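You operate a simulated robot arm through the tools that you are given. There is no shell and no other tool. Be economical: measure what you need, move in short steps, check, and stop when the job is done.

You are at the controls of a simulated robot arm. One attempt, no reset.

## Task
Dose the vent base and bed the hood named on the order block.
Fine: one white bead; the slide ends out.

The check looks at the end state, three seconds after you hand in, the way a careful person would. Anything else that was tipped, shoved, dropped, spilled or broken makes it a failure.

## Robot
A 7-joint arm with a three-finger gripper on a trunk, on a base that drives. Base frame: it is fixed to the floor where the robot stands at the start and does not move with it; the origin is under the middle of the robot, x ahead of it, y to its left, z up; the surface under the hand at the start is at about z = 880. Readings come in mm, degrees, newtons and seconds.
With the tool pointing down near the work surface it reaches from about 140 to 880 mm from the robot's upright axis, wherever it stands. Its first joint turns from -166.0 to 166.0 degrees. Places, roughly: doser plunger [500, -200, 1000]; doser slide [500, -100, 900]; seat of the white vent base [500, -100, 900]. Payload 2.94 kg.
The tool frame sits at the grasp point between the pads (the TCP): z along the fingers, y along the line on which they close. The tips reach 30 mm beyond it. Largest opening 132 mm; the body of the gripper starts 107 mm behind the TCP.
Orientation is told as [roll, pitch, yaw] about the base's x, y, z axes, in that order, counted from this pose: with the fingers straight down and closing along the base's y, the tool's x points along the base's -x, its y along +y and its z along -z.

## Interface
- The arm moves only by the tool move_arm. Its argument "plan" is a list of rows, each a list of 7 numbers: the shift along the tool's x, y, z in mm, then the turn, a rotation vector about the tool's x, y, z in degrees, then the finger opening in mm, from 0 to 132. In form: [[x, y, z, wx, wy, wz, fingers], ...]. A call has 1 to 20 rows; each row shifts and turns the commanded pose from where the row before left it, along the tool's axes as they then stand. Rows are played at 5 a second. More than 50 mm and 8.6 degrees between two rows, or a gripper value outside its range, and nothing of the call is played. Where a pose cannot be reached the arm comes as near as it can. A force on the tool above 50 N (or 10 N above the force at the start of the call, whichever is more), or a blocked arm, ends the call early, and 0.2 s more pass. Each finger halts on what it meets, pressing with about 36 N; the grip force reading is that of the motor and also rises with nothing between the fingers. The clock runs only during rows and for 0.2 s after the last one: add rows that do not move to give the fingers time. The reply holds the time, the measured pose of the TCP, the force on the tool along the base axes, the opening and the grip force, in the units named above and with some noise, with the torque about the TCP (base axes, N m) and any sound that the robot's microphone picked up.
- Cameras (640 x 400 px; columns grow to the right, rows downward): "scene" is now at [34.9, 148.7, 1739.6]; the picture's right is [-0.53, -0.85, 0.00], its down [-0.67, 0.42, -0.61] and it looks along [0.52, -0.32, -0.79] (base axes); focal length 247 px, centre (320, 200). "wrist" rides on the gripper at [72, 3, -144] in the tool frame; the picture's right is [-0.04, 1.00, 0.00], its down [-0.88, -0.04, -0.48] and it looks along [-0.47, -0.02, 0.88] (tool axes); focal length 256 px, centre (320, 200). There is no depth. A picture from a camera that has moved, and an enlarged one, comes with that camera's place and axes in the base frame and with its lens.
- get_image(camera): a new picture of that camera. It takes no simulated time.
- move_column(by): slides the trunk up (or, below 0, down) by that many mm; the arm and the scene camera ride with it, the base frame stays. It gives what a move gives, with no picture.
- steer(legs): drives the robot by 1 to 6 legs, each [ahead, left, turn to the left] in mm, mm and degrees, along the robot's own axes; the way and the turn of a leg run together, so that a leg with both is an arc; at most 1500 mm and 180 degrees a leg. The arm and the cameras ride along, it lands a little off, and it stops where it bumps. It gives what a move gives.
- turn_head(pan, tilt): turns the head with the scene camera to pan (to the left, within 143 degrees either way) and tilt (down, from -29 to 69), counted from straight ahead of the robot. It gives what a move gives.
- zoom(camera, box): a new picture of the part [left, top, right, bottom] of that camera's present view, enlarged. It takes no simulated time.
- job_done(): hands the job in; it is judged then, once.

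Work in short steps. Places have to be worked out from the pictures, the camera data and where the tool is seen: move nearer, look again, correct. Check each grasp and each placing, and mend what went wrong. You have 120 turns and 98 pictures in all, those below and enlarged ones among them. Open the gripper and draw the arm clear of the work before you hand the job in, unless the task says otherwise; then end with one line.

The tools are called after "Request:" by a JSON object that holds its "op" and its "data". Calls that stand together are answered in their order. move_arm: Moves the arm, as the interface text tells. Its arguments: {"type":"object","properties":{"plan":{"type":"array","items":{"type":"array","items":{"type":"number"}}}},"required":["plan"]} The other tools are called the same way: move_column (by) slides the trunk up or down; steer (legs) drives the base; turn_head (pan, tilt) turns the head that bears the scene camera; get_image (camera) takes a picture; zoom (camera, box) takes an enlarged picture of a part of a camera's view; job_done () hands the job in.

At the start:

```text
time_s: 0.0
tcp_pos: [530.7, -250.7, 1227.2]
ee_rot: [0.0, 0.0, 0.0]
force: [-0.5, 0.5, 0.0]
moment: [0.02, -0.04, -0.01]
grip_width: 131.9
gripper_force: 0.0
trunk travel left (down, up): [-250.0, 290.0]
robot x, y, heading: [0.2, -4.4, -0.0]
head pan, tilt: [-32.1, 52.3]
```

scene: 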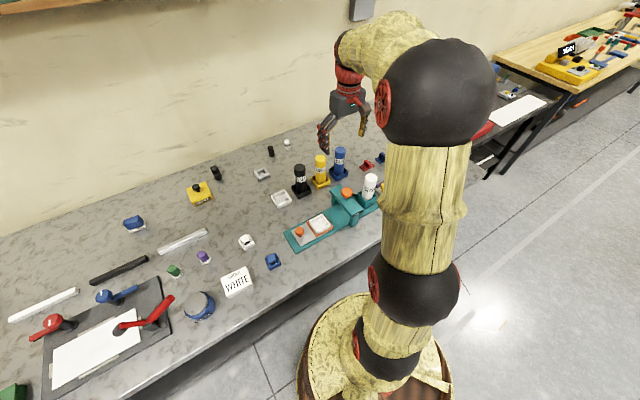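
wrist: 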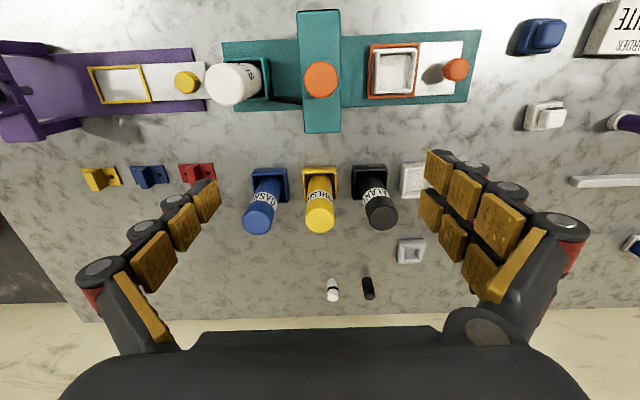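

I start by looking closer at the doser, the order block and the parts.

Request:
{"op": "zoom", "data": {"camera": "scene", "box": [220, 130, 400, 250]}}

Request:
{"op": "zoom", "data": {"camera": "scene", "box": [100, 180, 310, 320]}}

Request:
{"op": "zoom", "data": {"camera": "wrist", "box": [200, 0, 480, 170]}}

```text
3.33 times, centred on (310, 190) of scene
camera zoom: at [34.9, 148.7, 1739.6], right [-0.53, -0.85, 0.0], down [-0.67, 0.42, -0.61], along [0.52, -0.32, -0.79], focal length 824 px, centre (353, 233)
```

zoom: 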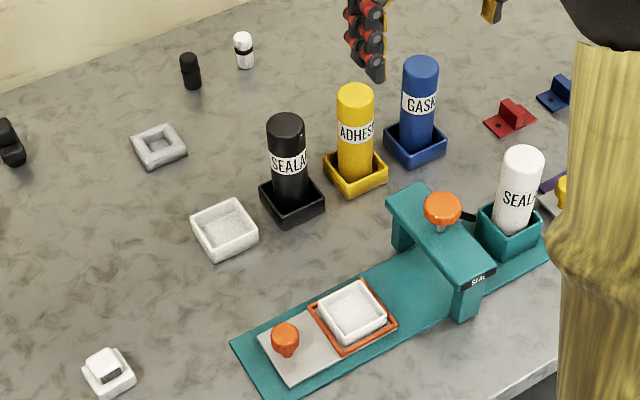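

```text
2.86 times, centred on (205, 250) of scene
camera zoom: at [34.9, 148.7, 1739.6], right [-0.53, -0.85, 0.0], down [-0.67, 0.42, -0.61], along [0.52, -0.32, -0.79], focal length 707 px, centre (649, 57)
```

zoom: 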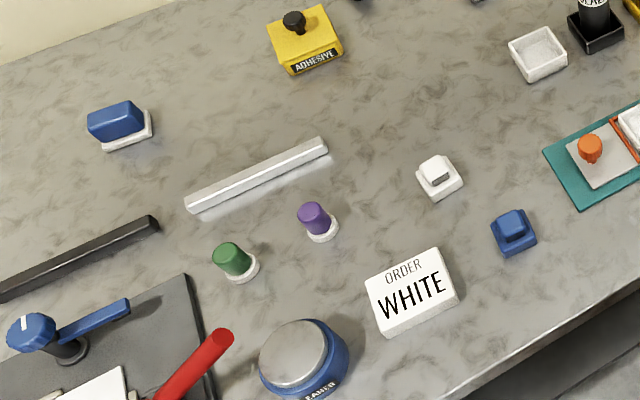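

```text
2.29 times, centred on (340, 85) of wrist
camera zoom: at [459.2, -247.6, 1370.6], right [0.04, 1.0, 0.0], down [0.88, -0.04, 0.48], along [0.47, -0.02, -0.88], focal length 585 px, centre (274, 463)
```

zoom: 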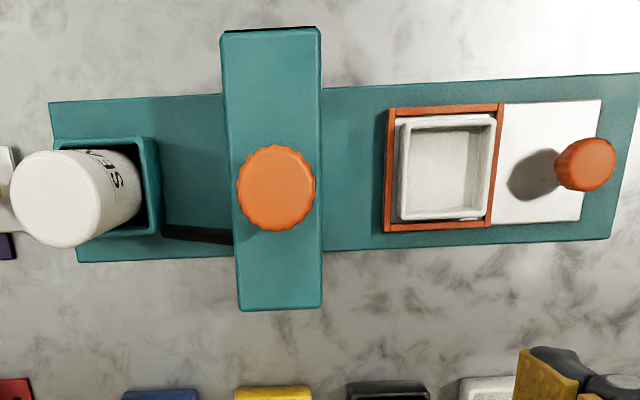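

The ordered hood is the white one. The white base already sits in the slide nest, which is out, and the white cartridge is in the doser socket. I move over the slide knob (about x 475, y -40) for a closer look.

Request:
{"op": "move_arm", "data": {"plan": [[10, 40, 20, 0, 0, 0, 100], [10, 40, 20, 0, 0, 0, 70], [10, 40, 20, 0, 0, 0, 60], [10, 40, 20, 0, 0, 0, 60], [10, 40, 20, 0, 0, 0, 60], [5, 10, 20, 0, 0, 0, 60], [0, 0, 0, 0, 0, 0, 60]]}}

Request:
{"op": "get_image", "data": {"camera": "wrist"}}

Request:
{"op": "get_image", "data": {"camera": "scene"}}

```text
time_s: 1.6
tcp_pos: [477.2, -40.5, 1108.2]
ee_rot: [0.0, 0.0, 0.0]
force: [-0.3, -0.4, 0.4]
moment: [0.04, 0.02, -0.03]
grip_width: 60.2
gripper_force: 0.0
trunk travel left (down, up): [-250.0, 290.0]
robot x, y, heading: [1.8, -0.5, -0.2]
head pan, tilt: [-32.1, 52.3]
```

```text
92 pictures are left
camera wrist: at [404.4, -36.2, 1250.9], right [0.04, 1.0, 0.0], down [0.88, -0.04, 0.48], along [0.48, -0.02, -0.88], focal length 256 px, centre (320, 200)
```

wrist: 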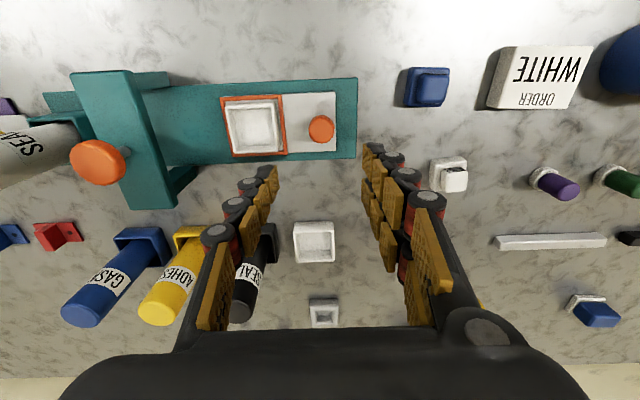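

```text
91 pictures are left
camera scene: at [34.8, 148.6, 1739.6], right [-0.53, -0.85, 0.0], down [-0.67, 0.42, -0.61], along [0.52, -0.32, -0.79], focal length 247 px, centre (320, 200)
```

scene: 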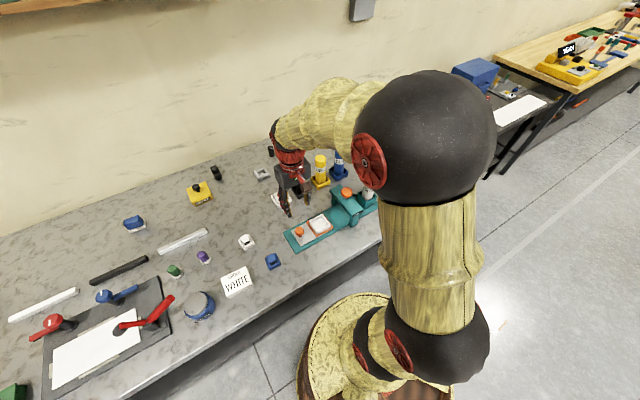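

Triangulating the two wrist views puts the knob top at about (477, -38, 926), the plunger top at about (477, -246, 1023) and the seat at about (478, -128). I descend around the knob, stopping short to check.

Request:
{"op": "move_arm", "data": {"plan": [[0, 2, 40, 0, 0, 0, 60], [0, 0, 40, 0, 0, 0, 56], [0, 0, 40, 0, 0, 0, 56], [0, 0, 20, 0, 0, 0, 56], [0, 0, 0, 0, 0, 0, 56]]}}

Request:
{"op": "get_image", "data": {"camera": "wrist"}}

```text
time_s: 2.8
tcp_pos: [476.2, -37.5, 967.2]
ee_rot: [0.0, 0.0, -0.1]
force: [0.0, 0.0, 0.1]
moment: [0.01, 0.0, -0.02]
grip_width: 55.8
gripper_force: 0.0
trunk travel left (down, up): [-250.0, 290.0]
robot x, y, heading: [1.9, -0.6, -0.0]
head pan, tilt: [-32.1, 52.3]
```

```text
90 pictures are left
camera wrist: at [404.7, -35.0, 1110.6], right [0.04, 1.0, 0.0], down [0.88, -0.04, 0.48], along [0.47, -0.02, -0.88], focal length 256 px, centre (320, 200)
```

wrist: 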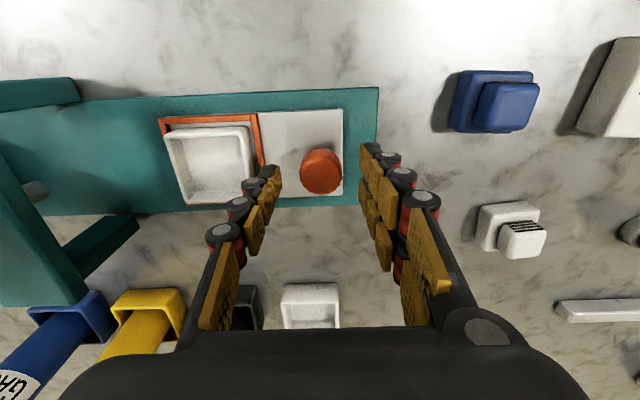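

The knob is centred between the fingers. I lower 31 mm and close on it.

Request:
{"op": "move_arm", "data": {"plan": [[-1, 0, 20, 0, 0, 0, 56], [0, 0, 11, 0, 0, 0, 56], [0, 0, 0, 0, 0, 0, 30], [0, 0, 0, 0, 0, 0, 20], [0, 0, 0, 0, 0, 0, 20], [0, 0, 0, 0, 0, 0, 20]]}}

Request:
{"op": "get_image", "data": {"camera": "wrist"}}

```text
time_s: 4.2
tcp_pos: [478.6, -38.4, 936.4]
ee_rot: [0.0, 0.0, 0.1]
force: [0.5, 1.3, -1.0]
moment: [0.03, -0.21, 0.2]
grip_width: 30.4
gripper_force: 34.4
trunk travel left (down, up): [-250.0, 290.0]
robot x, y, heading: [2.0, -1.0, 0.0]
head pan, tilt: [-32.1, 52.3]
```

```text
89 pictures are left
camera wrist: at [406.3, -35.1, 1079.6], right [0.04, 1.0, 0.0], down [0.88, -0.04, 0.48], along [0.48, -0.02, -0.88], focal length 256 px, centre (320, 200)
```

wrist: 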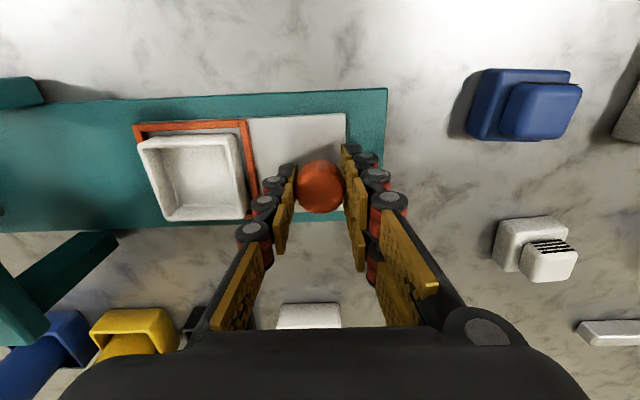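

The knob is gripped (30 mm wide). I push the slide in along -y in small steps and watch the force.

Request:
{"op": "move_arm", "data": {"plan": [[0, -10, 0, 0, 0, 0, 20], [0, -12, 0, 0, 0, 0, 20], [0, -12, 0, 0, 0, 0, 20], [0, -12, 0, 0, 0, 0, 20], [0, -12, 0, 0, 0, 0, 20], [0, -12, 0, 0, 0, 0, 20], [0, -12, 0, 0, 0, 0, 20], [0, -12, 0, 0, 0, 0, 20], [0, -6, 0, 0, 0, 0, 20], [0, 0, 0, 0, 0, 0, 20]]}}

Request:
{"op": "get_image", "data": {"camera": "wrist"}}

```text
time_s: 6.4
tcp_pos: [479.1, -138.0, 936.3]
ee_rot: [0.0, 0.0, 0.0]
force: [9.9, 0.3, 0.1]
moment: [0.1, -0.54, -0.02]
grip_width: 29.8
gripper_force: 44.8
trunk travel left (down, up): [-250.0, 290.0]
robot x, y, heading: [0.2, -3.0, -0.0]
head pan, tilt: [-32.1, 52.3]
```

```text
88 pictures are left
camera wrist: at [406.2, -135.4, 1079.5], right [0.04, 1.0, 0.0], down [0.88, -0.04, 0.48], along [0.48, -0.02, -0.88], focal length 256 px, centre (320, 200)
```

wrist: 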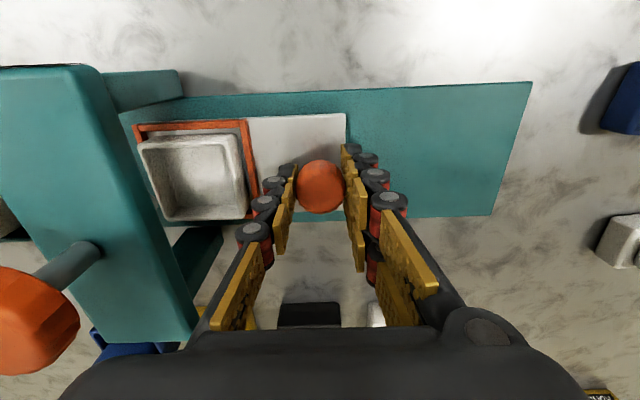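

The slide follows smoothly with a slight sideways load, so I ease x by 1 mm. I continue in small steps to the end stop, expected near y = -156.

Request:
{"op": "move_arm", "data": {"plan": [[-1, -5, 0, 0, 0, 0, 20], [0, -5, 0, 0, 0, 0, 20], [0, -4, 0, 0, 0, 0, 20], [0, -3, 0, 0, 0, 0, 20], [0, 0, 0, 0, 0, 0, 20]]}}

Request:
{"op": "get_image", "data": {"camera": "wrist"}}

```text
time_s: 7.6
tcp_pos: [478.3, -156.2, 936.4]
ee_rot: [0.0, 0.0, -0.1]
force: [8.9, -1.7, 5.2]
moment: [0.03, 0.11, 0.09]
grip_width: 30.0
gripper_force: 45.1
trunk travel left (down, up): [-250.0, 290.0]
robot x, y, heading: [-1.7, 2.1, 0.4]
head pan, tilt: [-32.1, 52.3]
```

```text
87 pictures are left
camera wrist: at [406.2, -152.9, 1079.5], right [0.04, 1.0, 0.0], down [0.88, -0.04, 0.48], along [0.48, -0.02, -0.88], focal length 256 px, centre (320, 200)
```

wrist: 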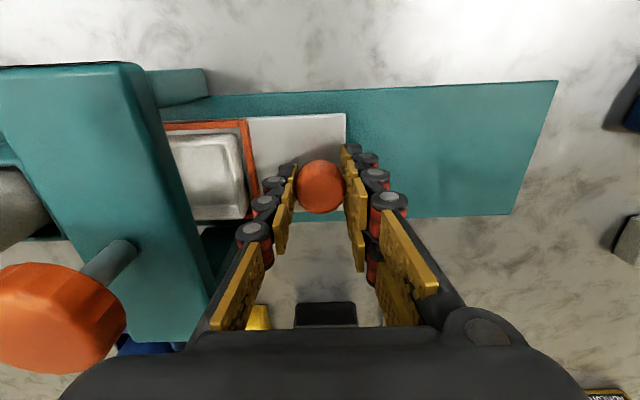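

No stop met yet; I nudge on in 2 mm steps until the force rises.

Request:
{"op": "move_arm", "data": {"plan": [[0, -2, 0, 0, 0, 0, 20], [0, -2, 0, 0, 0, 0, 20], [0, -2, 0, 0, 0, 0, 20], [0, 0, 0, 0, 0, 0, 20]]}}

```text
time_s: 8.6
tcp_pos: [477.7, -157.3, 936.3]
ee_rot: [-0.1, 0.1, 0.1]
force: [13.8, 37.1, 12.9]
moment: [1.14, -0.62, -0.05]
grip_width: 30.0
gripper_force: 44.8
trunk travel left (down, up): [-250.0, 290.0]
robot x, y, heading: [-0.2, -1.2, 0.4]
head pan, tilt: [-32.1, 52.3]
```

The end stop is at y = -157 (37 N). I ease off, release the knob and rise.

Request:
{"op": "move_arm", "data": {"plan": [[0, 4, 0, 0, 0, 0, 20], [0, 0, 0, 0, 0, 0, 40], [0, 0, 0, 0, 0, 0, 56], [0, 0, 0, 0, 0, 0, 56], [0, 0, -30, 0, 0, 0, 56], [0, 0, -40, 0, 0, 0, 56], [0, 0, -40, 0, 0, 0, 56], [0, 0, -40, 0, 0, 0, 56], [0, 0, -10, 0, 0, 0, 56]]}}

Request:
{"op": "get_image", "data": {"camera": "wrist"}}

Request:
{"op": "zoom", "data": {"camera": "scene", "box": [260, 150, 420, 260]}}

```text
time_s: 10.6
tcp_pos: [478.3, -157.7, 1095.6]
ee_rot: [0.0, 0.1, 0.0]
force: [-0.3, 1.2, 0.4]
moment: [0.01, 0.01, -0.03]
grip_width: 56.1
gripper_force: 0.1
trunk travel left (down, up): [-250.0, 290.0]
robot x, y, heading: [0.9, 0.4, -0.1]
head pan, tilt: [-32.1, 52.3]
```

```text
86 pictures are left
camera wrist: at [405.8, -154.7, 1239.5], right [0.04, 1.0, 0.0], down [0.88, -0.04, 0.47], along [0.47, -0.02, -0.88], focal length 256 px, centre (320, 200)
```

wrist: 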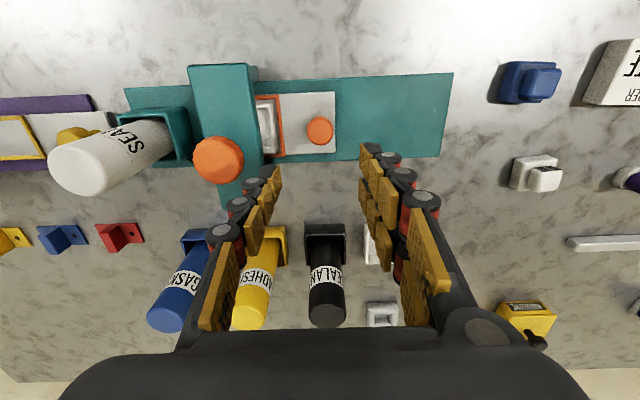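

```text
3.64 times, centred on (340, 205) of scene
camera zoom: at [34.6, 148.9, 1739.6], right [-0.53, -0.85, 0.0], down [-0.67, 0.42, -0.61], along [0.52, -0.32, -0.79], focal length 899 px, centre (247, 182)
```

zoom: 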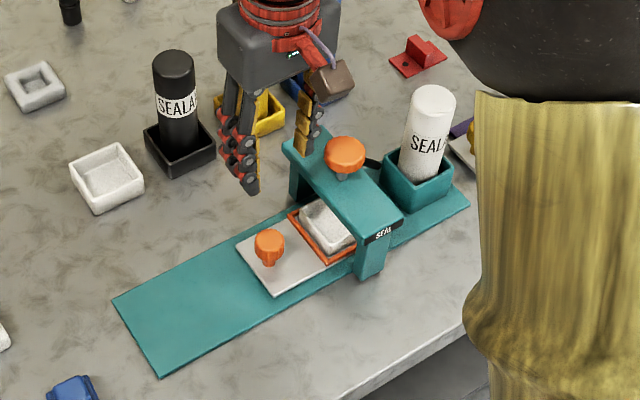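

The base sits under the plunger bridge. I close the fingers, move over the plunger at (477, -246.5) and descend to just above it.

Request:
{"op": "move_arm", "data": {"plan": [[0, 0, -10, 0, 0, 0, 30], [0, -30, 0, 0, 0, 0, 0], [0, -30, 0, 0, 0, 0, 0], [1, -29, 0, 0, 0, 0, 0], [0, 0, 10, 0, 0, 0, 0], [0, 0, 20, 0, 0, 0, 0], [0, 0, 10, 0, 0, 0, 0], [0, 0, 0, 0, 0, 0, 0]]}}

Request:
{"op": "get_image", "data": {"camera": "wrist"}}

```text
time_s: 12.4
tcp_pos: [476.4, -247.4, 1067.0]
ee_rot: [-0.1, 0.0, 0.0]
force: [0.3, -0.2, 0.3]
moment: [-0.04, -0.01, 0.02]
grip_width: 0.0
gripper_force: 28.0
trunk travel left (down, up): [-250.0, 290.0]
robot x, y, heading: [-2.0, 2.0, 0.0]
head pan, tilt: [-32.1, 52.3]
```

```text
84 pictures are left
camera wrist: at [404.7, -243.6, 1209.4], right [0.04, 1.0, 0.0], down [0.88, -0.04, 0.48], along [0.47, -0.02, -0.88], focal length 256 px, centre (320, 200)
```

wrist: 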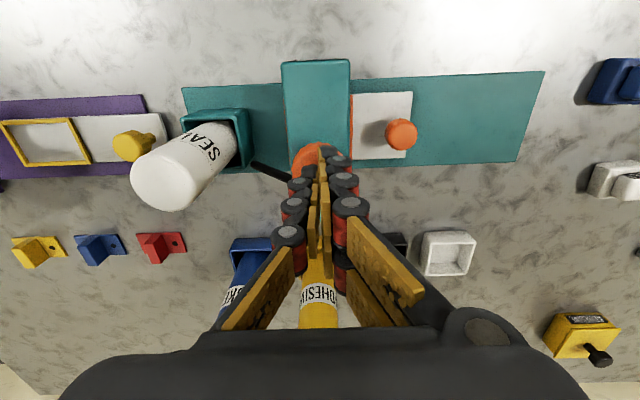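

The tips hang over the plunger. I press down in 2–3 mm steps, watching force and sound.

Request:
{"op": "move_arm", "data": {"plan": [[0, 0, 6, 0, 0, 0, 0], [0, 0, 3, 0, 0, 0, 0], [0, 0, 3, 0, 0, 0, 0], [0, 0, 3, 0, 0, 0, 0], [0, 0, 2, 0, 0, 0, 0], [0, 0, 2, 0, 0, 0, 0]]}}

```text
time_s: 13.8
tcp_pos: [477.0, -246.8, 1047.0]
ee_rot: [0.0, 0.1, 0.0]
force: [0.7, 0.7, 2.2]
moment: [-0.01, 0.01, 0.02]
grip_width: 6.0
gripper_force: 28.6
trunk travel left (down, up): [-250.0, 290.0]
robot x, y, heading: [1.7, -1.4, -0.1]
head pan, tilt: [-32.1, 52.3]
```

The fingers read 6 mm open with only 2 N of force, so I check the picture before pressing on.

Request:
{"op": "get_image", "data": {"camera": "wrist"}}

Request:
{"op": "zoom", "data": {"camera": "scene", "box": [290, 130, 410, 230]}}

```text
83 pictures are left
camera wrist: at [404.9, -243.7, 1190.4], right [0.04, 1.0, 0.0], down [0.88, -0.04, 0.48], along [0.48, -0.02, -0.88], focal length 256 px, centre (320, 200)
```

wrist: 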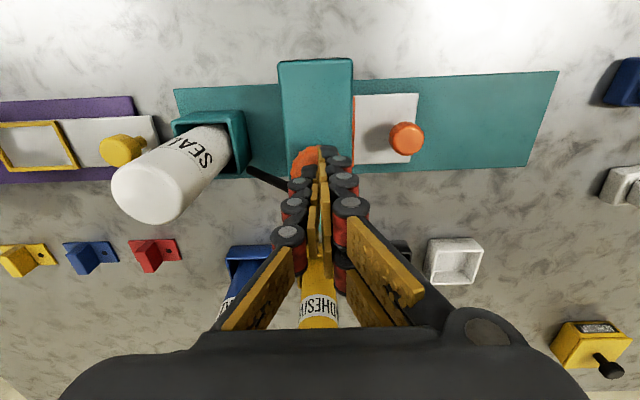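

```text
4.00 times, centred on (350, 180) of scene
camera zoom: at [34.8, 148.8, 1739.6], right [-0.53, -0.85, 0.0], down [-0.67, 0.42, -0.61], along [0.52, -0.32, -0.79], focal length 989 px, centre (200, 280)
```

zoom: 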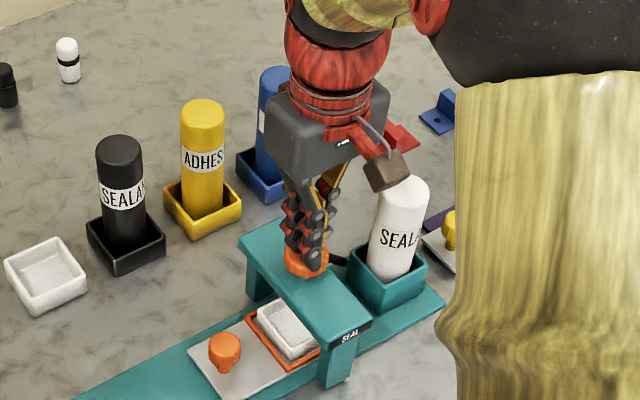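

The fingers are closed and on the plunger top. I press further.

Request:
{"op": "move_arm", "data": {"plan": [[0, 0, 2, 0, 0, 0, 0], [0, 0, 2, 0, 0, 0, 0], [0, 0, 2, 0, 0, 0, 0], [0, 0, 2, 0, 0, 0, 0]]}}

```text
time_s: 14.8
tcp_pos: [477.6, -246.9, 1040.5]
ee_rot: [0.0, 0.0, 0.0]
force: [-0.7, 0.4, 2.4]
moment: [-0.02, 0.01, 0.01]
grip_width: 6.1
gripper_force: 29.4
trunk travel left (down, up): [-250.0, 290.0]
robot x, y, heading: [0.9, 3.2, 0.2]
head pan, tilt: [-32.1, 52.3]
heard: click
```

A click was heard — the dose. I lift straight off and check the base before anything else.

Request:
{"op": "move_arm", "data": {"plan": [[0, 0, 0, 0, 0, 0, 0], [0, 0, -10, 0, 0, 0, 0], [0, 0, -20, 0, 0, 0, 0], [0, 0, -30, 0, 0, 0, 0], [0, 30, 0, 0, 0, 0, 20], [0, 30, 0, 0, 0, 0, 40], [0, 30, 0, 0, 0, 0, 56], [0, 0, 0, 0, 0, 0, 56]]}}

Request:
{"op": "get_image", "data": {"camera": "wrist"}}

Request:
{"op": "zoom", "data": {"camera": "scene", "box": [290, 150, 410, 250]}}

```text
time_s: 16.6
tcp_pos: [477.1, -156.3, 1100.1]
ee_rot: [0.0, 0.0, 0.0]
force: [0.1, 0.1, 0.8]
moment: [-0.05, 0.01, 0.01]
grip_width: 56.0
gripper_force: 0.0
trunk travel left (down, up): [-250.0, 290.0]
robot x, y, heading: [-0.2, -1.3, -0.1]
head pan, tilt: [-32.1, 52.3]
```

```text
81 pictures are left
camera wrist: at [405.1, -153.4, 1243.1], right [0.04, 1.0, 0.0], down [0.88, -0.04, 0.48], along [0.48, -0.02, -0.88], focal length 256 px, centre (320, 200)
```

wrist: 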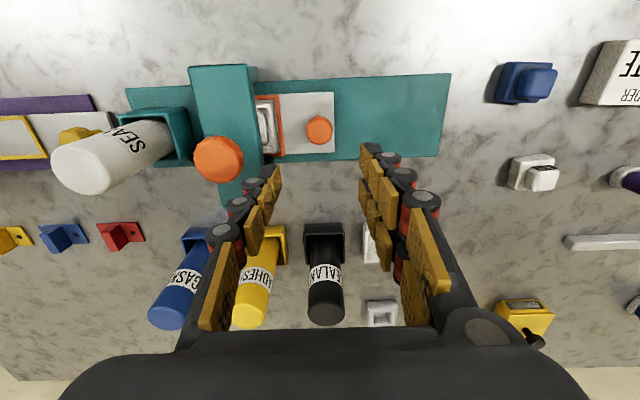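

```text
4.00 times, centred on (350, 200) of scene
camera zoom: at [34.9, 148.9, 1739.6], right [-0.53, -0.85, 0.0], down [-0.67, 0.42, -0.61], along [0.52, -0.32, -0.79], focal length 989 px, centre (200, 200)
```

zoom: 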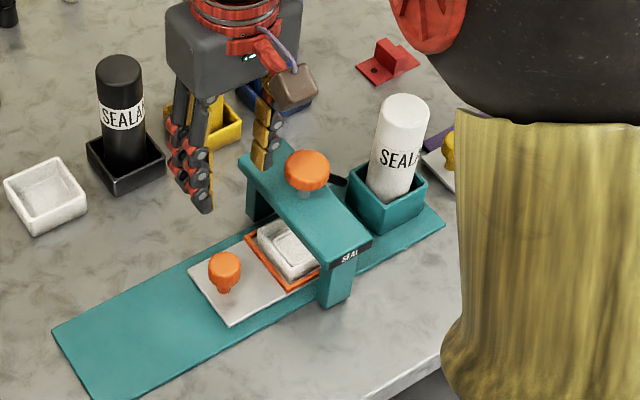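

A bead ring now shows in the base. I go back down to the knob at y = -157, grip it and pull the slide out.

Request:
{"op": "move_arm", "data": {"plan": [[-1, -1, 40, 0, 0, 0, 56], [0, 0, 40, 0, 0, 0, 56], [0, 0, 40, 0, 0, 0, 56], [0, 0, 30, 0, 0, 0, 56], [0, 0, 13, 0, 0, 0, 56], [0, 0, 0, 0, 0, 0, 40], [0, 0, 0, 0, 0, 0, 20], [0, 0, 0, 0, 0, 0, 20], [0, 0, 0, 0, 0, 0, 20]]}}

```text
time_s: 18.6
tcp_pos: [476.8, -157.7, 936.9]
ee_rot: [0.0, 0.0, 0.0]
force: [-0.2, 0.8, -2.1]
moment: [0.0, -0.37, 0.21]
grip_width: 30.4
gripper_force: 34.3
trunk travel left (down, up): [-250.0, 290.0]
robot x, y, heading: [-0.5, 2.3, 0.2]
head pan, tilt: [-32.1, 52.3]
```

The knob is gripped. I pull the slide out along +y to its outer end.

Request:
{"op": "move_arm", "data": {"plan": [[0, 6, 0, 0, 0, 0, 20], [0, 10, 0, 0, 0, 0, 20], [0, 12, 0, 0, 0, 0, 20], [0, 12, 0, 0, 0, 0, 20], [0, 12, 0, 0, 0, 0, 20], [0, 12, 0, 0, 0, 0, 20], [0, 12, 0, 0, 0, 0, 20], [0, 12, 0, 0, 0, 0, 20], [0, 12, 0, 0, 0, 0, 20], [0, 10, 0, 0, 0, 0, 20], [0, 6, 0, 0, 0, 0, 20], [0, 3, 0, 0, 0, 0, 20], [0, 0, 0, 0, 0, 0, 20]]}}

Request:
{"op": "get_image", "data": {"camera": "wrist"}}

```text
time_s: 21.4
tcp_pos: [478.1, -38.5, 936.7]
ee_rot: [0.1, 0.1, 0.0]
force: [-4.7, 2.1, -10.8]
moment: [0.13, 0.2, -0.02]
grip_width: 30.2
gripper_force: 45.4
trunk travel left (down, up): [-250.0, 290.0]
robot x, y, heading: [0.9, 0.8, -0.0]
head pan, tilt: [-32.1, 52.3]
```

```text
79 pictures are left
camera wrist: at [405.9, -35.0, 1079.4], right [0.04, 1.0, 0.0], down [0.88, -0.04, 0.47], along [0.47, -0.02, -0.88], focal length 256 px, centre (320, 200)
```

wrist: 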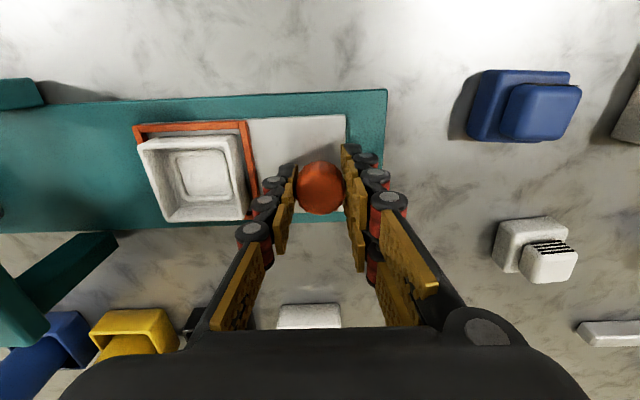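

A white bead ring is in the base. I nudge outward to check for an end stop.

Request:
{"op": "move_arm", "data": {"plan": [[0, 2, 0, 0, 0, 0, 20], [0, 2, 0, 0, 0, 0, 20], [0, 0, 0, 0, 0, 0, 20]]}}

Request:
{"op": "zoom", "data": {"camera": "wrist", "box": [120, 100, 270, 240]}}

Request:
{"op": "zoom", "data": {"camera": "wrist", "box": [450, 180, 610, 300]}}

```text
time_s: 22.2
tcp_pos: [477.8, -37.5, 936.3]
ee_rot: [0.2, 0.1, -0.2]
force: [-8.3, -30.8, -13.5]
moment: [-0.64, 0.26, -0.21]
grip_width: 30.1
gripper_force: 44.8
trunk travel left (down, up): [-250.0, 290.0]
robot x, y, heading: [0.4, -2.4, -0.0]
head pan, tilt: [-32.1, 52.3]
```

```text
2.86 times, centred on (195, 170) of wrist
camera zoom: at [405.9, -34.5, 1079.4], right [0.04, 1.0, 0.0], down [0.88, -0.04, 0.47], along [0.47, -0.02, -0.88], focal length 731 px, centre (677, 286)
```

zoom: 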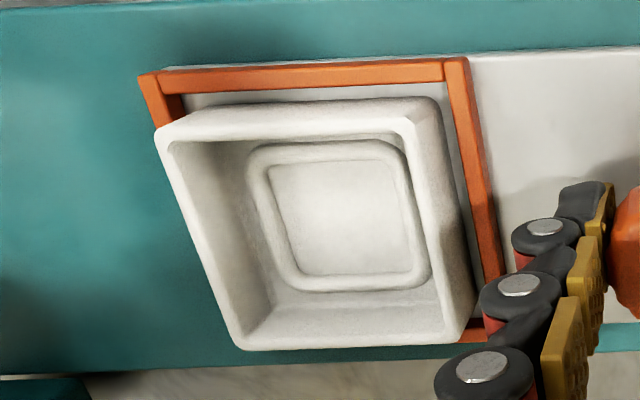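

```text
3.33 times, centred on (530, 240) of wrist
camera zoom: at [405.9, -34.5, 1079.4], right [0.04, 1.0, 0.0], down [0.88, -0.04, 0.47], along [0.47, -0.02, -0.88], focal length 853 px, centre (-380, 67)
```

zoom: 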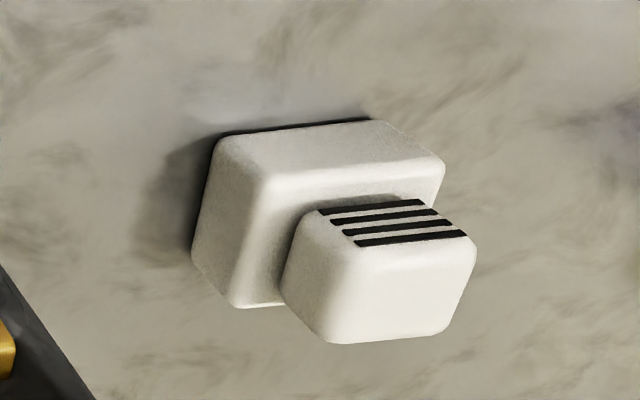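

The outer stop is at y = -37.5, so the slide is fully out with one white bead ring in the base. I ease off, release and rise.

Request:
{"op": "move_arm", "data": {"plan": [[0, -3, 0, 0, 0, 0, 20], [0, 0, 0, 0, 0, 0, 40], [0, 0, 0, 0, 0, 0, 56], [0, 0, 0, 0, 0, 0, 56], [0, 0, -30, 0, 0, 0, 56], [0, 0, -40, 0, 0, 0, 70], [0, 0, -40, 0, 0, 0, 90], [0, 40, -40, 0, 0, 0, 90], [-10, 40, -20, 0, 0, 0, 90], [-20, 40, 0, 0, 0, 0, 90], [-20, 40, 0, 0, 0, 0, 90], [-20, 24, 0, 0, 0, 0, 90], [-12, 0, 0, 0, 0, 0, 90], [0, 0, 0, 0, 0, 0, 90]]}}

Request:
{"op": "get_image", "data": {"camera": "wrist"}}

```text
refused: row 8 steps farther than a row can; nothing moved
```

```text
76 pictures are left
camera wrist: at [405.9, -34.5, 1079.4], right [0.04, 1.0, 0.0], down [0.88, -0.04, 0.47], along [0.47, -0.02, -0.88], focal length 256 px, centre (320, 200)
```

wrist: 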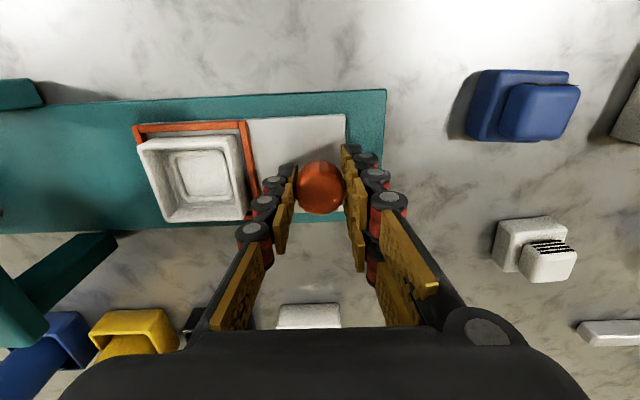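

One row was too long; I resend with shorter rows.

Request:
{"op": "move_arm", "data": {"plan": [[0, -3, 0, 0, 0, 0, 20], [0, 0, 0, 0, 0, 0, 40], [0, 0, 0, 0, 0, 0, 56], [0, 0, 0, 0, 0, 0, 56], [0, 0, -30, 0, 0, 0, 56], [0, 0, -40, 0, 0, 0, 70], [0, 0, -40, 0, 0, 0, 90], [0, 20, -40, 0, 0, 0, 90], [-10, 40, -20, 0, 0, 0, 90], [-20, 40, 0, 0, 0, 0, 90], [-20, 40, 0, 0, 0, 0, 90], [-20, 40, 0, 0, 0, 0, 90], [-12, 3, 0, 0, 0, 0, 90], [0, 0, 0, 0, 0, 0, 90]]}}

Request:
{"op": "get_image", "data": {"camera": "wrist"}}

```text
time_s: 25.2
tcp_pos: [561.0, 145.6, 1106.3]
ee_rot: [0.0, 0.0, -0.1]
force: [0.0, 0.0, -0.4]
moment: [0.03, 0.01, 0.01]
grip_width: 90.1
gripper_force: 0.1
trunk travel left (down, up): [-250.0, 290.0]
robot x, y, heading: [-2.5, 0.1, 0.0]
head pan, tilt: [-32.1, 52.3]
```

```text
75 pictures are left
camera wrist: at [489.1, 149.4, 1250.2], right [0.04, 1.0, 0.0], down [0.88, -0.04, 0.48], along [0.48, -0.02, -0.88], focal length 256 px, centre (320, 200)
```

wrist: 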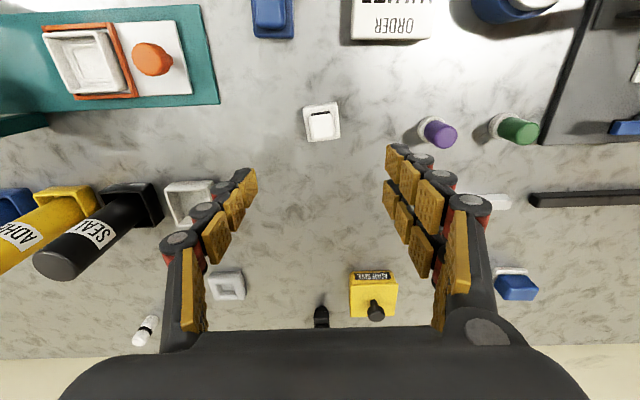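

Request:
{"op": "zoom", "data": {"camera": "wrist", "box": [280, 85, 370, 155]}}

Request:
{"op": "zoom", "data": {"camera": "wrist", "box": [20, 10, 200, 120]}}

```text
5.71 times, centred on (325, 120) of wrist
camera zoom: at [489.1, 149.4, 1250.2], right [0.04, 1.0, 0.0], down [0.88, -0.04, 0.48], along [0.48, -0.02, -0.88], focal length 1463 px, centre (291, 657)
```

zoom: 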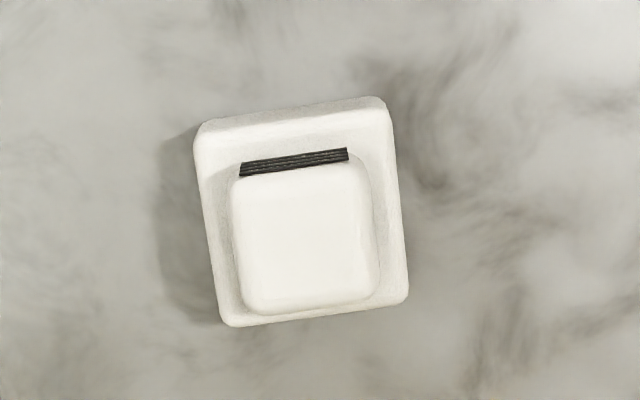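

```text
3.56 times, centred on (110, 65) of wrist
camera zoom: at [489.1, 149.4, 1250.2], right [0.04, 1.0, 0.0], down [0.88, -0.04, 0.48], along [0.48, -0.02, -0.88], focal length 910 px, centre (1067, 680)
```

zoom: 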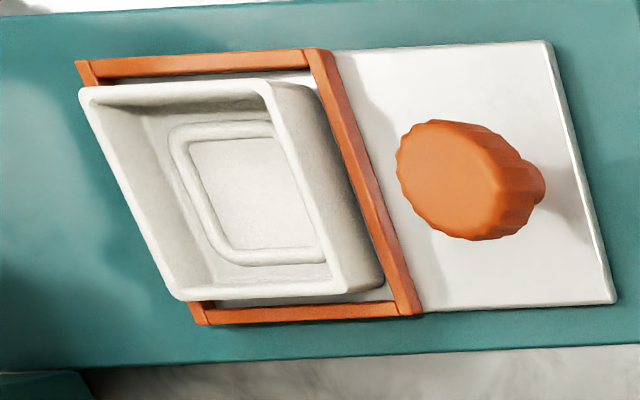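

The white hood measures about 46 mm square with a 31 mm block on top (top z ≈ 921, flange top z ≈ 901). It is centred near (562, 150) and yawed about +6°. I turn the hand to match and lower part way.

Request:
{"op": "move_arm", "data": {"plan": [[0, 0, 0, 0, 0, -6, 90], [-1, 4, 40, 0, 0, 0, 80], [0, 0, 40, 0, 0, 0, 60], [0, 0, 40, 0, 0, 0, 56], [0, 0, 20, 0, 0, 0, 56], [0, 0, 0, 0, 0, 0, 56]]}}

Request:
{"op": "get_image", "data": {"camera": "wrist"}}

Request:
{"op": "zoom", "data": {"camera": "wrist", "box": [250, 120, 390, 220]}}

```text
time_s: 26.6
tcp_pos: [562.1, 150.3, 964.8]
ee_rot: [-0.1, 0.0, 6.0]
force: [0.1, -0.8, 0.3]
moment: [0.0, -0.02, -0.02]
grip_width: 56.1
gripper_force: 0.1
trunk travel left (down, up): [-250.0, 290.0]
robot x, y, heading: [0.0, 1.9, -0.2]
head pan, tilt: [-32.1, 52.3]
```

```text
72 pictures are left
camera wrist: at [489.4, 145.3, 1109.1], right [-0.06, 1.0, 0.0], down [0.88, 0.05, 0.48], along [0.47, 0.03, -0.88], focal length 256 px, centre (320, 200)
```

wrist: 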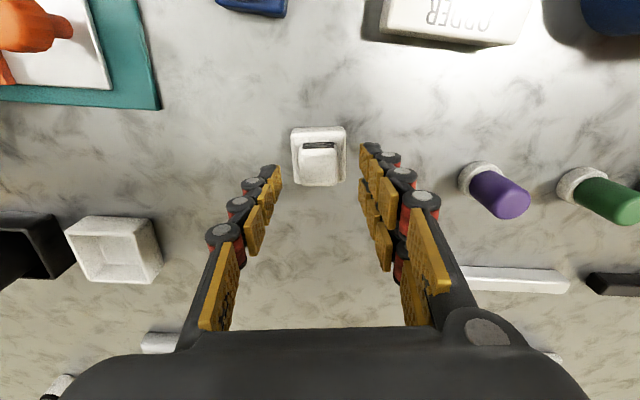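

```text
4.00 times, centred on (320, 170) of wrist
camera zoom: at [489.4, 145.3, 1109.1], right [-0.06, 1.0, 0.0], down [0.88, 0.05, 0.48], along [0.47, 0.03, -0.88], focal length 1024 px, centre (320, 320)
```

zoom: 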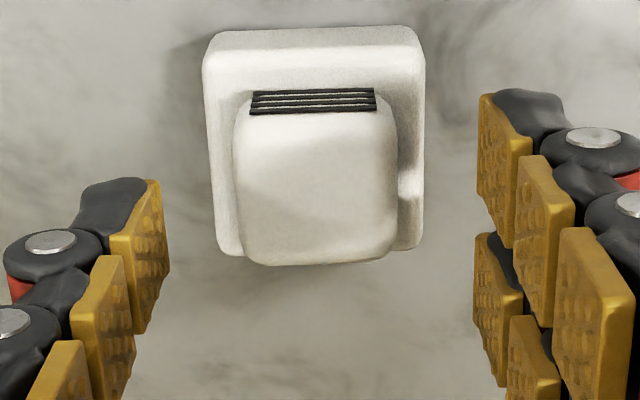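

The hood is aligned and centred. I lower to grasp height (TCP z ≈ 934) and close on the block.

Request:
{"op": "move_arm", "data": {"plan": [[1, 0, 20, 0, 0, 0, 56], [0, 0, 11, 0, 0, 0, 56], [0, 0, 0, 0, 0, 0, 46], [0, 0, 0, 0, 0, 0, 36], [0, 0, 0, 0, 0, 0, 28], [0, 0, 0, 0, 0, 0, 20], [0, 0, 0, 0, 0, 0, 20]]}}

Request:
{"op": "get_image", "data": {"camera": "wrist"}}

```text
time_s: 28.2
tcp_pos: [561.1, 149.6, 934.7]
ee_rot: [0.1, 0.0, 5.9]
force: [0.3, 0.6, 0.1]
moment: [0.04, -0.01, -0.03]
grip_width: 30.7
gripper_force: 35.8
trunk travel left (down, up): [-250.0, 290.0]
robot x, y, heading: [2.7, -2.3, -0.0]
head pan, tilt: [-32.1, 52.3]
```

```text
70 pictures are left
camera wrist: at [488.2, 145.2, 1078.2], right [-0.06, 1.0, 0.0], down [0.88, 0.05, 0.48], along [0.47, 0.03, -0.88], focal length 256 px, centre (320, 200)
```

wrist: 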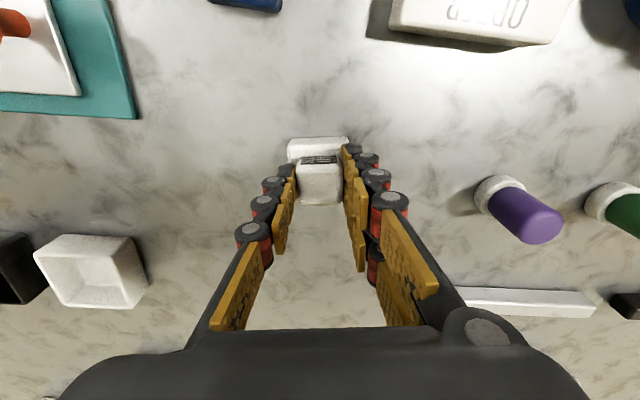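

The hood is gripped (30.7 mm). I lift it, turn back to yaw 0, and carry it to above the base.

Request:
{"op": "move_arm", "data": {"plan": [[0, 0, -20, 0, 0, 0, 20], [0, 0, -40, 0, 0, 0, 20], [0, 0, -40, 0, 0, 0, 20], [0, 0, -20, 0, 0, 6, 20], [13, -40, 0, 0, 0, 0, 20], [14, -40, 0, 0, 0, 0, 20], [14, -40, 0, 0, 0, 0, 20], [14, -40, 0, 0, 0, 0, 20], [14, -40, 0, 0, 0, 0, 20], [14, -40, 0, 0, 0, 0, 20], [0, -37, 0, 0, 0, 0, 20], [0, 0, 0, 0, 0, 0, 20]]}}

Request:
{"op": "get_image", "data": {"camera": "wrist"}}

Request:
{"op": "zoom", "data": {"camera": "wrist", "box": [250, 80, 410, 210]}}

```text
time_s: 30.8
tcp_pos: [477.0, -127.9, 1055.0]
ee_rot: [0.1, 0.1, 0.0]
force: [1.0, -0.5, -1.6]
moment: [0.0, 0.01, 0.02]
grip_width: 30.7
gripper_force: 35.9
trunk travel left (down, up): [-250.0, 290.0]
robot x, y, heading: [-1.8, -0.8, 0.1]
head pan, tilt: [-32.1, 52.3]
```

```text
69 pictures are left
camera wrist: at [404.6, -124.5, 1198.1], right [0.04, 1.0, 0.0], down [0.88, -0.04, 0.48], along [0.47, -0.02, -0.88], focal length 256 px, centre (320, 200)
```

wrist: 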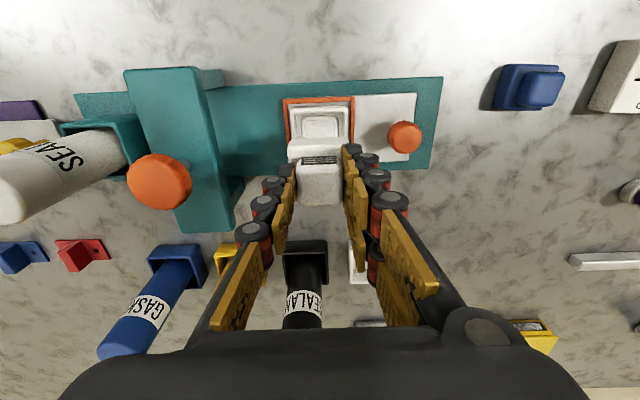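

```text
3.08 times, centred on (330, 145) of wrist
camera zoom: at [404.6, -124.5, 1198.1], right [0.04, 1.0, 0.0], down [0.88, -0.04, 0.48], along [0.47, -0.02, -0.88], focal length 788 px, centre (289, 369)
```

zoom: 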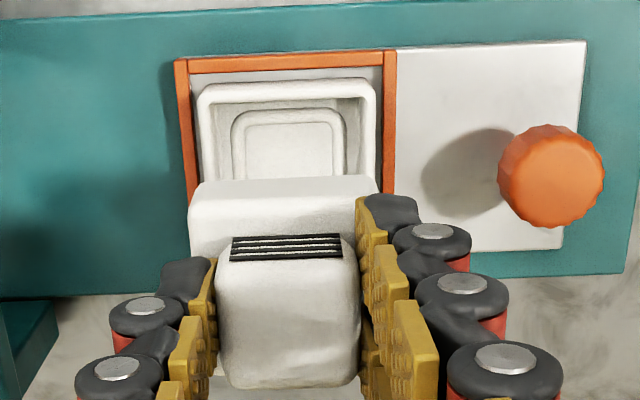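

The hood and base edges are parallel. The cavity centre reads about (478.3, -126.9), and the hood hangs near (479, -128). I shift +1 mm in y and lower to just above the rim.

Request:
{"op": "move_arm", "data": {"plan": [[0, 1, 30, 0, 0, 0, 20], [0, 0, 30, 0, 0, 0, 20], [0, 0, 17, 0, 0, 0, 20], [0, 0, 0, 0, 0, 0, 20]]}}

Request:
{"op": "zoom", "data": {"camera": "wrist", "box": [240, 90, 400, 220]}}

Request:
{"op": "zoom", "data": {"camera": "scene", "box": [280, 180, 360, 250]}}

```text
time_s: 31.8
tcp_pos: [476.5, -126.5, 977.1]
ee_rot: [0.0, 0.1, 0.0]
force: [0.4, 0.1, -1.2]
moment: [-0.02, 0.0, -0.03]
grip_width: 31.0
gripper_force: 35.8
trunk travel left (down, up): [-250.0, 290.0]
robot x, y, heading: [-0.4, -1.2, -0.1]
head pan, tilt: [-32.1, 52.3]
```

```text
3.08 times, centred on (320, 155) of wrist
camera zoom: at [405.2, -123.0, 1120.8], right [0.04, 1.0, 0.0], down [0.88, -0.04, 0.48], along [0.48, -0.02, -0.88], focal length 788 px, centre (320, 338)
```

zoom: 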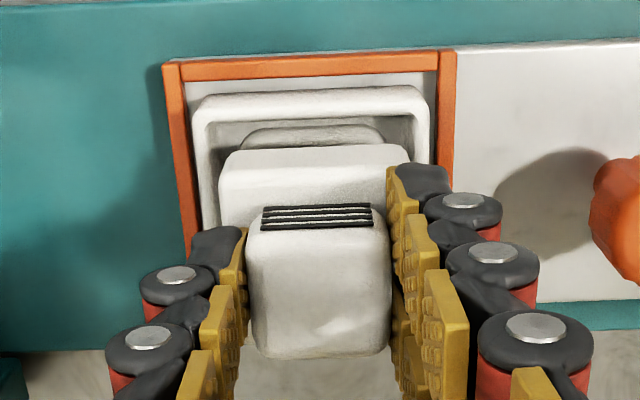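

```text
5.71 times, centred on (320, 215) of scene
camera zoom: at [34.9, 148.8, 1739.6], right [-0.53, -0.85, 0.0], down [-0.67, 0.42, -0.61], along [0.52, -0.32, -0.79], focal length 1413 px, centre (320, 114)
```

zoom: 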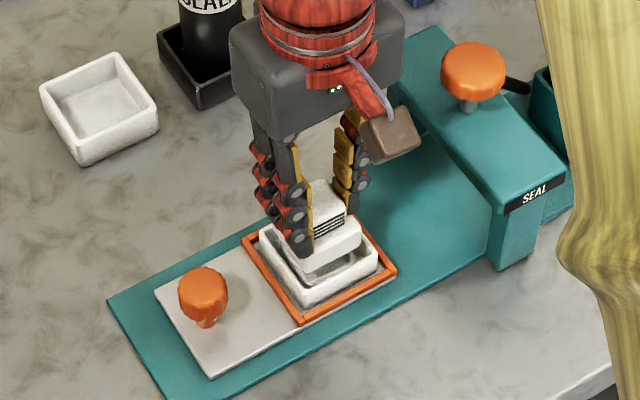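

In y it is centred (-126.7 for both). In x the hood looks about 1.5 mm too far ahead, so I correct that and lower slowly into the cavity.

Request:
{"op": "move_arm", "data": {"plan": [[1.5, 0, 3, 0, 0, 0, 20], [0, 0, 5, 0, 0, 0, 20], [0, 0, 5, 0, 0, 0, 20], [0, 0, 3, 0, 0, 0, 20], [0, 0, 3, 0, 0, 0, 20], [0, 0, 0, 0, 0, 0, 20]]}}

Request:
{"op": "zoom", "data": {"camera": "wrist", "box": [240, 90, 400, 220]}}

Request:
{"op": "zoom", "data": {"camera": "scene", "box": [290, 190, 350, 240]}}

```text
time_s: 33.2
tcp_pos: [475.3, -125.6, 959.3]
ee_rot: [-0.1, 0.0, -0.1]
force: [-0.7, 0.2, -1.3]
moment: [0.02, -0.01, -0.01]
grip_width: 31.0
gripper_force: 36.4
trunk travel left (down, up): [-250.0, 290.0]
robot x, y, heading: [3.0, 2.4, 0.2]
head pan, tilt: [-32.1, 52.3]
```

```text
3.08 times, centred on (320, 155) of wrist
camera zoom: at [403.5, -123.3, 1102.3], right [0.04, 1.0, 0.0], down [0.88, -0.04, 0.48], along [0.48, -0.02, -0.88], focal length 788 px, centre (320, 338)
```

zoom: 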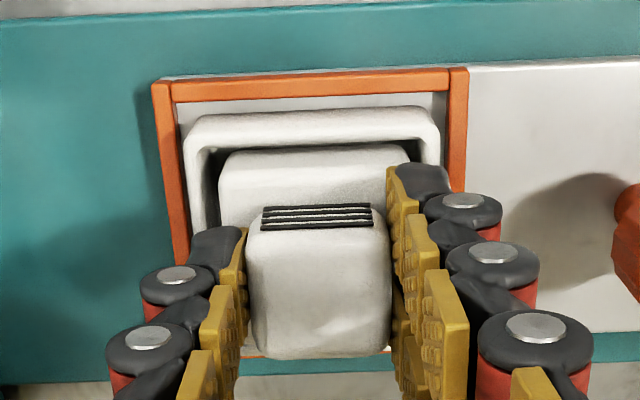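

```text
8.00 times, centred on (320, 215) of scene
camera zoom: at [34.9, 148.7, 1739.6], right [-0.53, -0.85, 0.0], down [-0.67, 0.42, -0.61], along [0.52, -0.32, -0.79], focal length 1978 px, centre (320, 80)
```

zoom: 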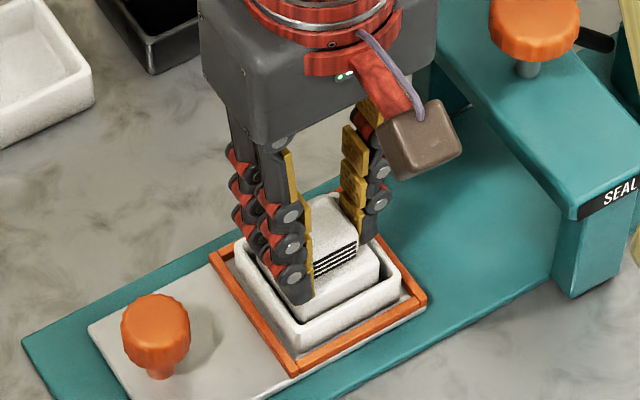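

The hood has entered the cavity freely. I lower in 2 mm steps until it meets the bead and floor.

Request:
{"op": "move_arm", "data": {"plan": [[0, -0.5, 2, 0, 0, 0, 20], [0, 0, 2, 0, 0, 0, 20], [0, 0, 2, 0, 0, 0, 20], [0, 0, 2, 0, 0, 0, 20], [0, 0, 0, 0, 0, 0, 20]]}}

```text
time_s: 34.4
tcp_pos: [475.4, -127.6, 951.7]
ee_rot: [0.1, -0.1, 0.0]
force: [-2.0, 1.9, 14.5]
moment: [0.09, 0.11, -0.05]
grip_width: 31.0
gripper_force: 36.4
trunk travel left (down, up): [-250.0, 290.0]
robot x, y, heading: [0.5, 2.6, 0.0]
head pan, tilt: [-32.1, 52.3]
```

Contact at z ≈ 952 (14.5 N up). I press on to bed it into the bead.

Request:
{"op": "move_arm", "data": {"plan": [[0, 0, 1, 0, 0, 0, 20], [0, 0, 1, 0, 0, 0, 20], [0, 0, 1, 0, 0, 0, 20], [0, 0, 0, 0, 0, 0, 20]]}}

Request:
{"op": "zoom", "data": {"camera": "scene", "box": [290, 190, 350, 240]}}

```text
time_s: 35.4
tcp_pos: [475.6, -127.0, 950.5]
ee_rot: [-0.1, -0.3, 0.1]
force: [1.4, -0.1, 41.1]
moment: [0.08, -0.06, 0.01]
grip_width: 30.7
gripper_force: 36.4
trunk travel left (down, up): [-250.0, 290.0]
robot x, y, heading: [3.0, 0.2, -0.1]
head pan, tilt: [-32.1, 52.3]
```

```text
8.00 times, centred on (320, 215) of scene
camera zoom: at [32.4, 149.4, 1739.8], right [-0.53, -0.85, 0.0], down [-0.67, 0.42, -0.61], along [0.52, -0.33, -0.79], focal length 1978 px, centre (320, 80)
```

zoom: 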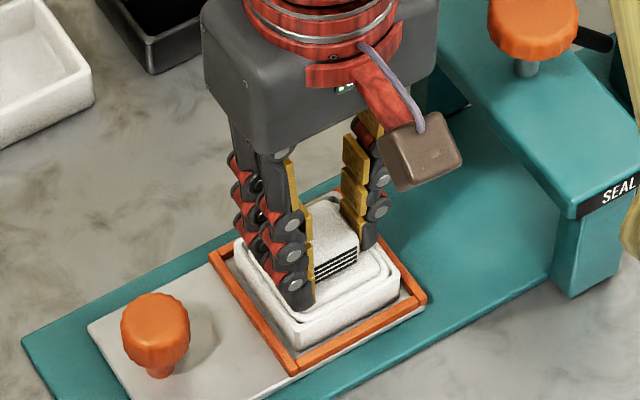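

Pressed at 41 N; the hood sits level in the base. I relieve the load, open and rise.

Request:
{"op": "move_arm", "data": {"plan": [[0, 0, -2, 0, 0, 0, 20], [0, 0, 0, 0, 0, 0, 36], [0, 0, 0, 0, 0, 0, 46], [0, 0, 0, 0, 0, 0, 50], [0, 0, -20, 0, 0, 0, 50], [0, 0, -40, 0, 0, 0, 50], [0, 0, -40, 0, 0, 0, 50], [0, 0, -40, 0, 0, 0, 50], [0, 0, 0, 0, 0, 0, 50]]}}

Request:
{"op": "zoom", "data": {"camera": "wrist", "box": [230, 50, 430, 210]}}

Request:
{"op": "zoom", "data": {"camera": "scene", "box": [290, 190, 350, 240]}}

```text
time_s: 37.4
tcp_pos: [475.1, -127.5, 1090.3]
ee_rot: [0.0, 0.0, 0.0]
force: [0.8, -0.5, 0.8]
moment: [-0.02, 0.01, 0.01]
grip_width: 49.8
gripper_force: 0.0
trunk travel left (down, up): [-250.0, 290.0]
robot x, y, heading: [-1.4, 2.4, -0.0]
head pan, tilt: [-32.1, 52.3]
```

```text
2.50 times, centred on (330, 130) of wrist
camera zoom: at [403.3, -124.2, 1233.5], right [0.04, 1.0, 0.0], down [0.88, -0.04, 0.48], along [0.47, -0.02, -0.88], focal length 640 px, centre (295, 375)
```

zoom: 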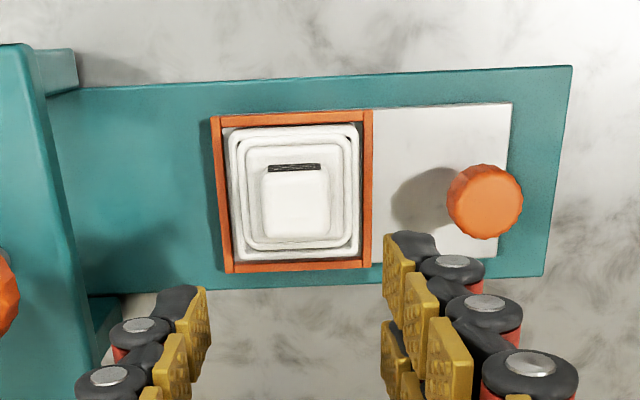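

```text
8.00 times, centred on (320, 215) of scene
camera zoom: at [34.7, 148.8, 1739.6], right [-0.53, -0.85, 0.0], down [-0.67, 0.42, -0.61], along [0.52, -0.32, -0.79], focal length 1978 px, centre (320, 80)
```

zoom: 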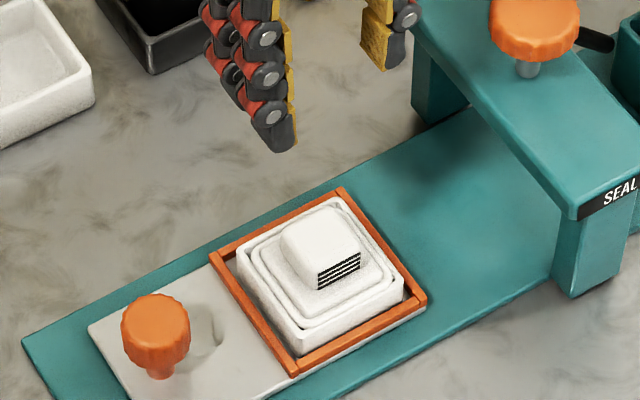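

The hood sits in the base with the slide out. I take one close view to confirm it is fully bedded and level.

Request:
{"op": "zoom", "data": {"camera": "wrist", "box": [290, 85, 385, 165]}}

Request:
{"op": "zoom", "data": {"camera": "scene", "box": [305, 205, 340, 235]}}

```text
5.00 times, centred on (338, 125) of wrist
camera zoom: at [403.3, -124.2, 1233.5], right [0.04, 1.0, 0.0], down [0.88, -0.04, 0.48], along [0.47, -0.02, -0.88], focal length 1280 px, centre (232, 575)
```

zoom: 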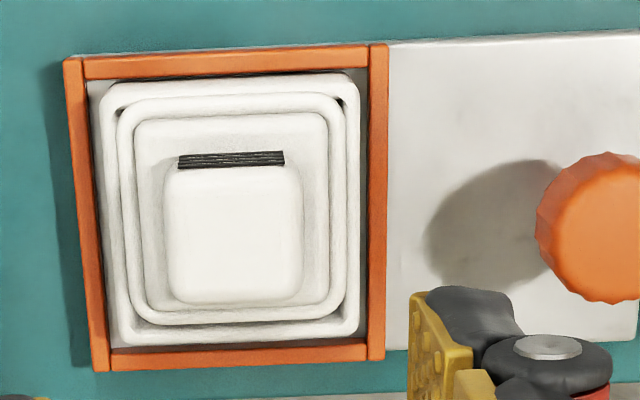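

```text
13.33 times, centred on (322, 220) of scene
camera zoom: at [34.7, 148.8, 1739.6], right [-0.53, -0.85, 0.0], down [-0.67, 0.42, -0.61], along [0.52, -0.32, -0.79], focal length 3297 px, centre (287, -67)
```

zoom: 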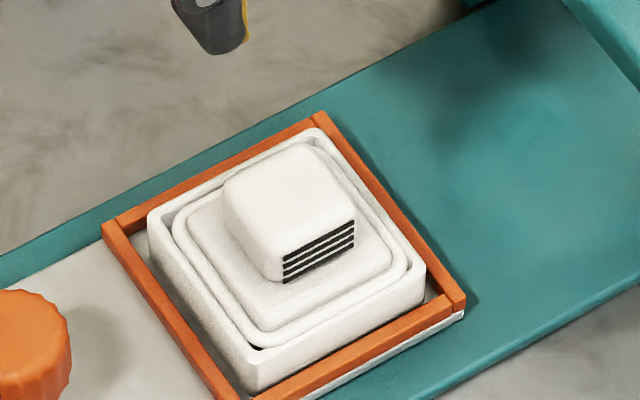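

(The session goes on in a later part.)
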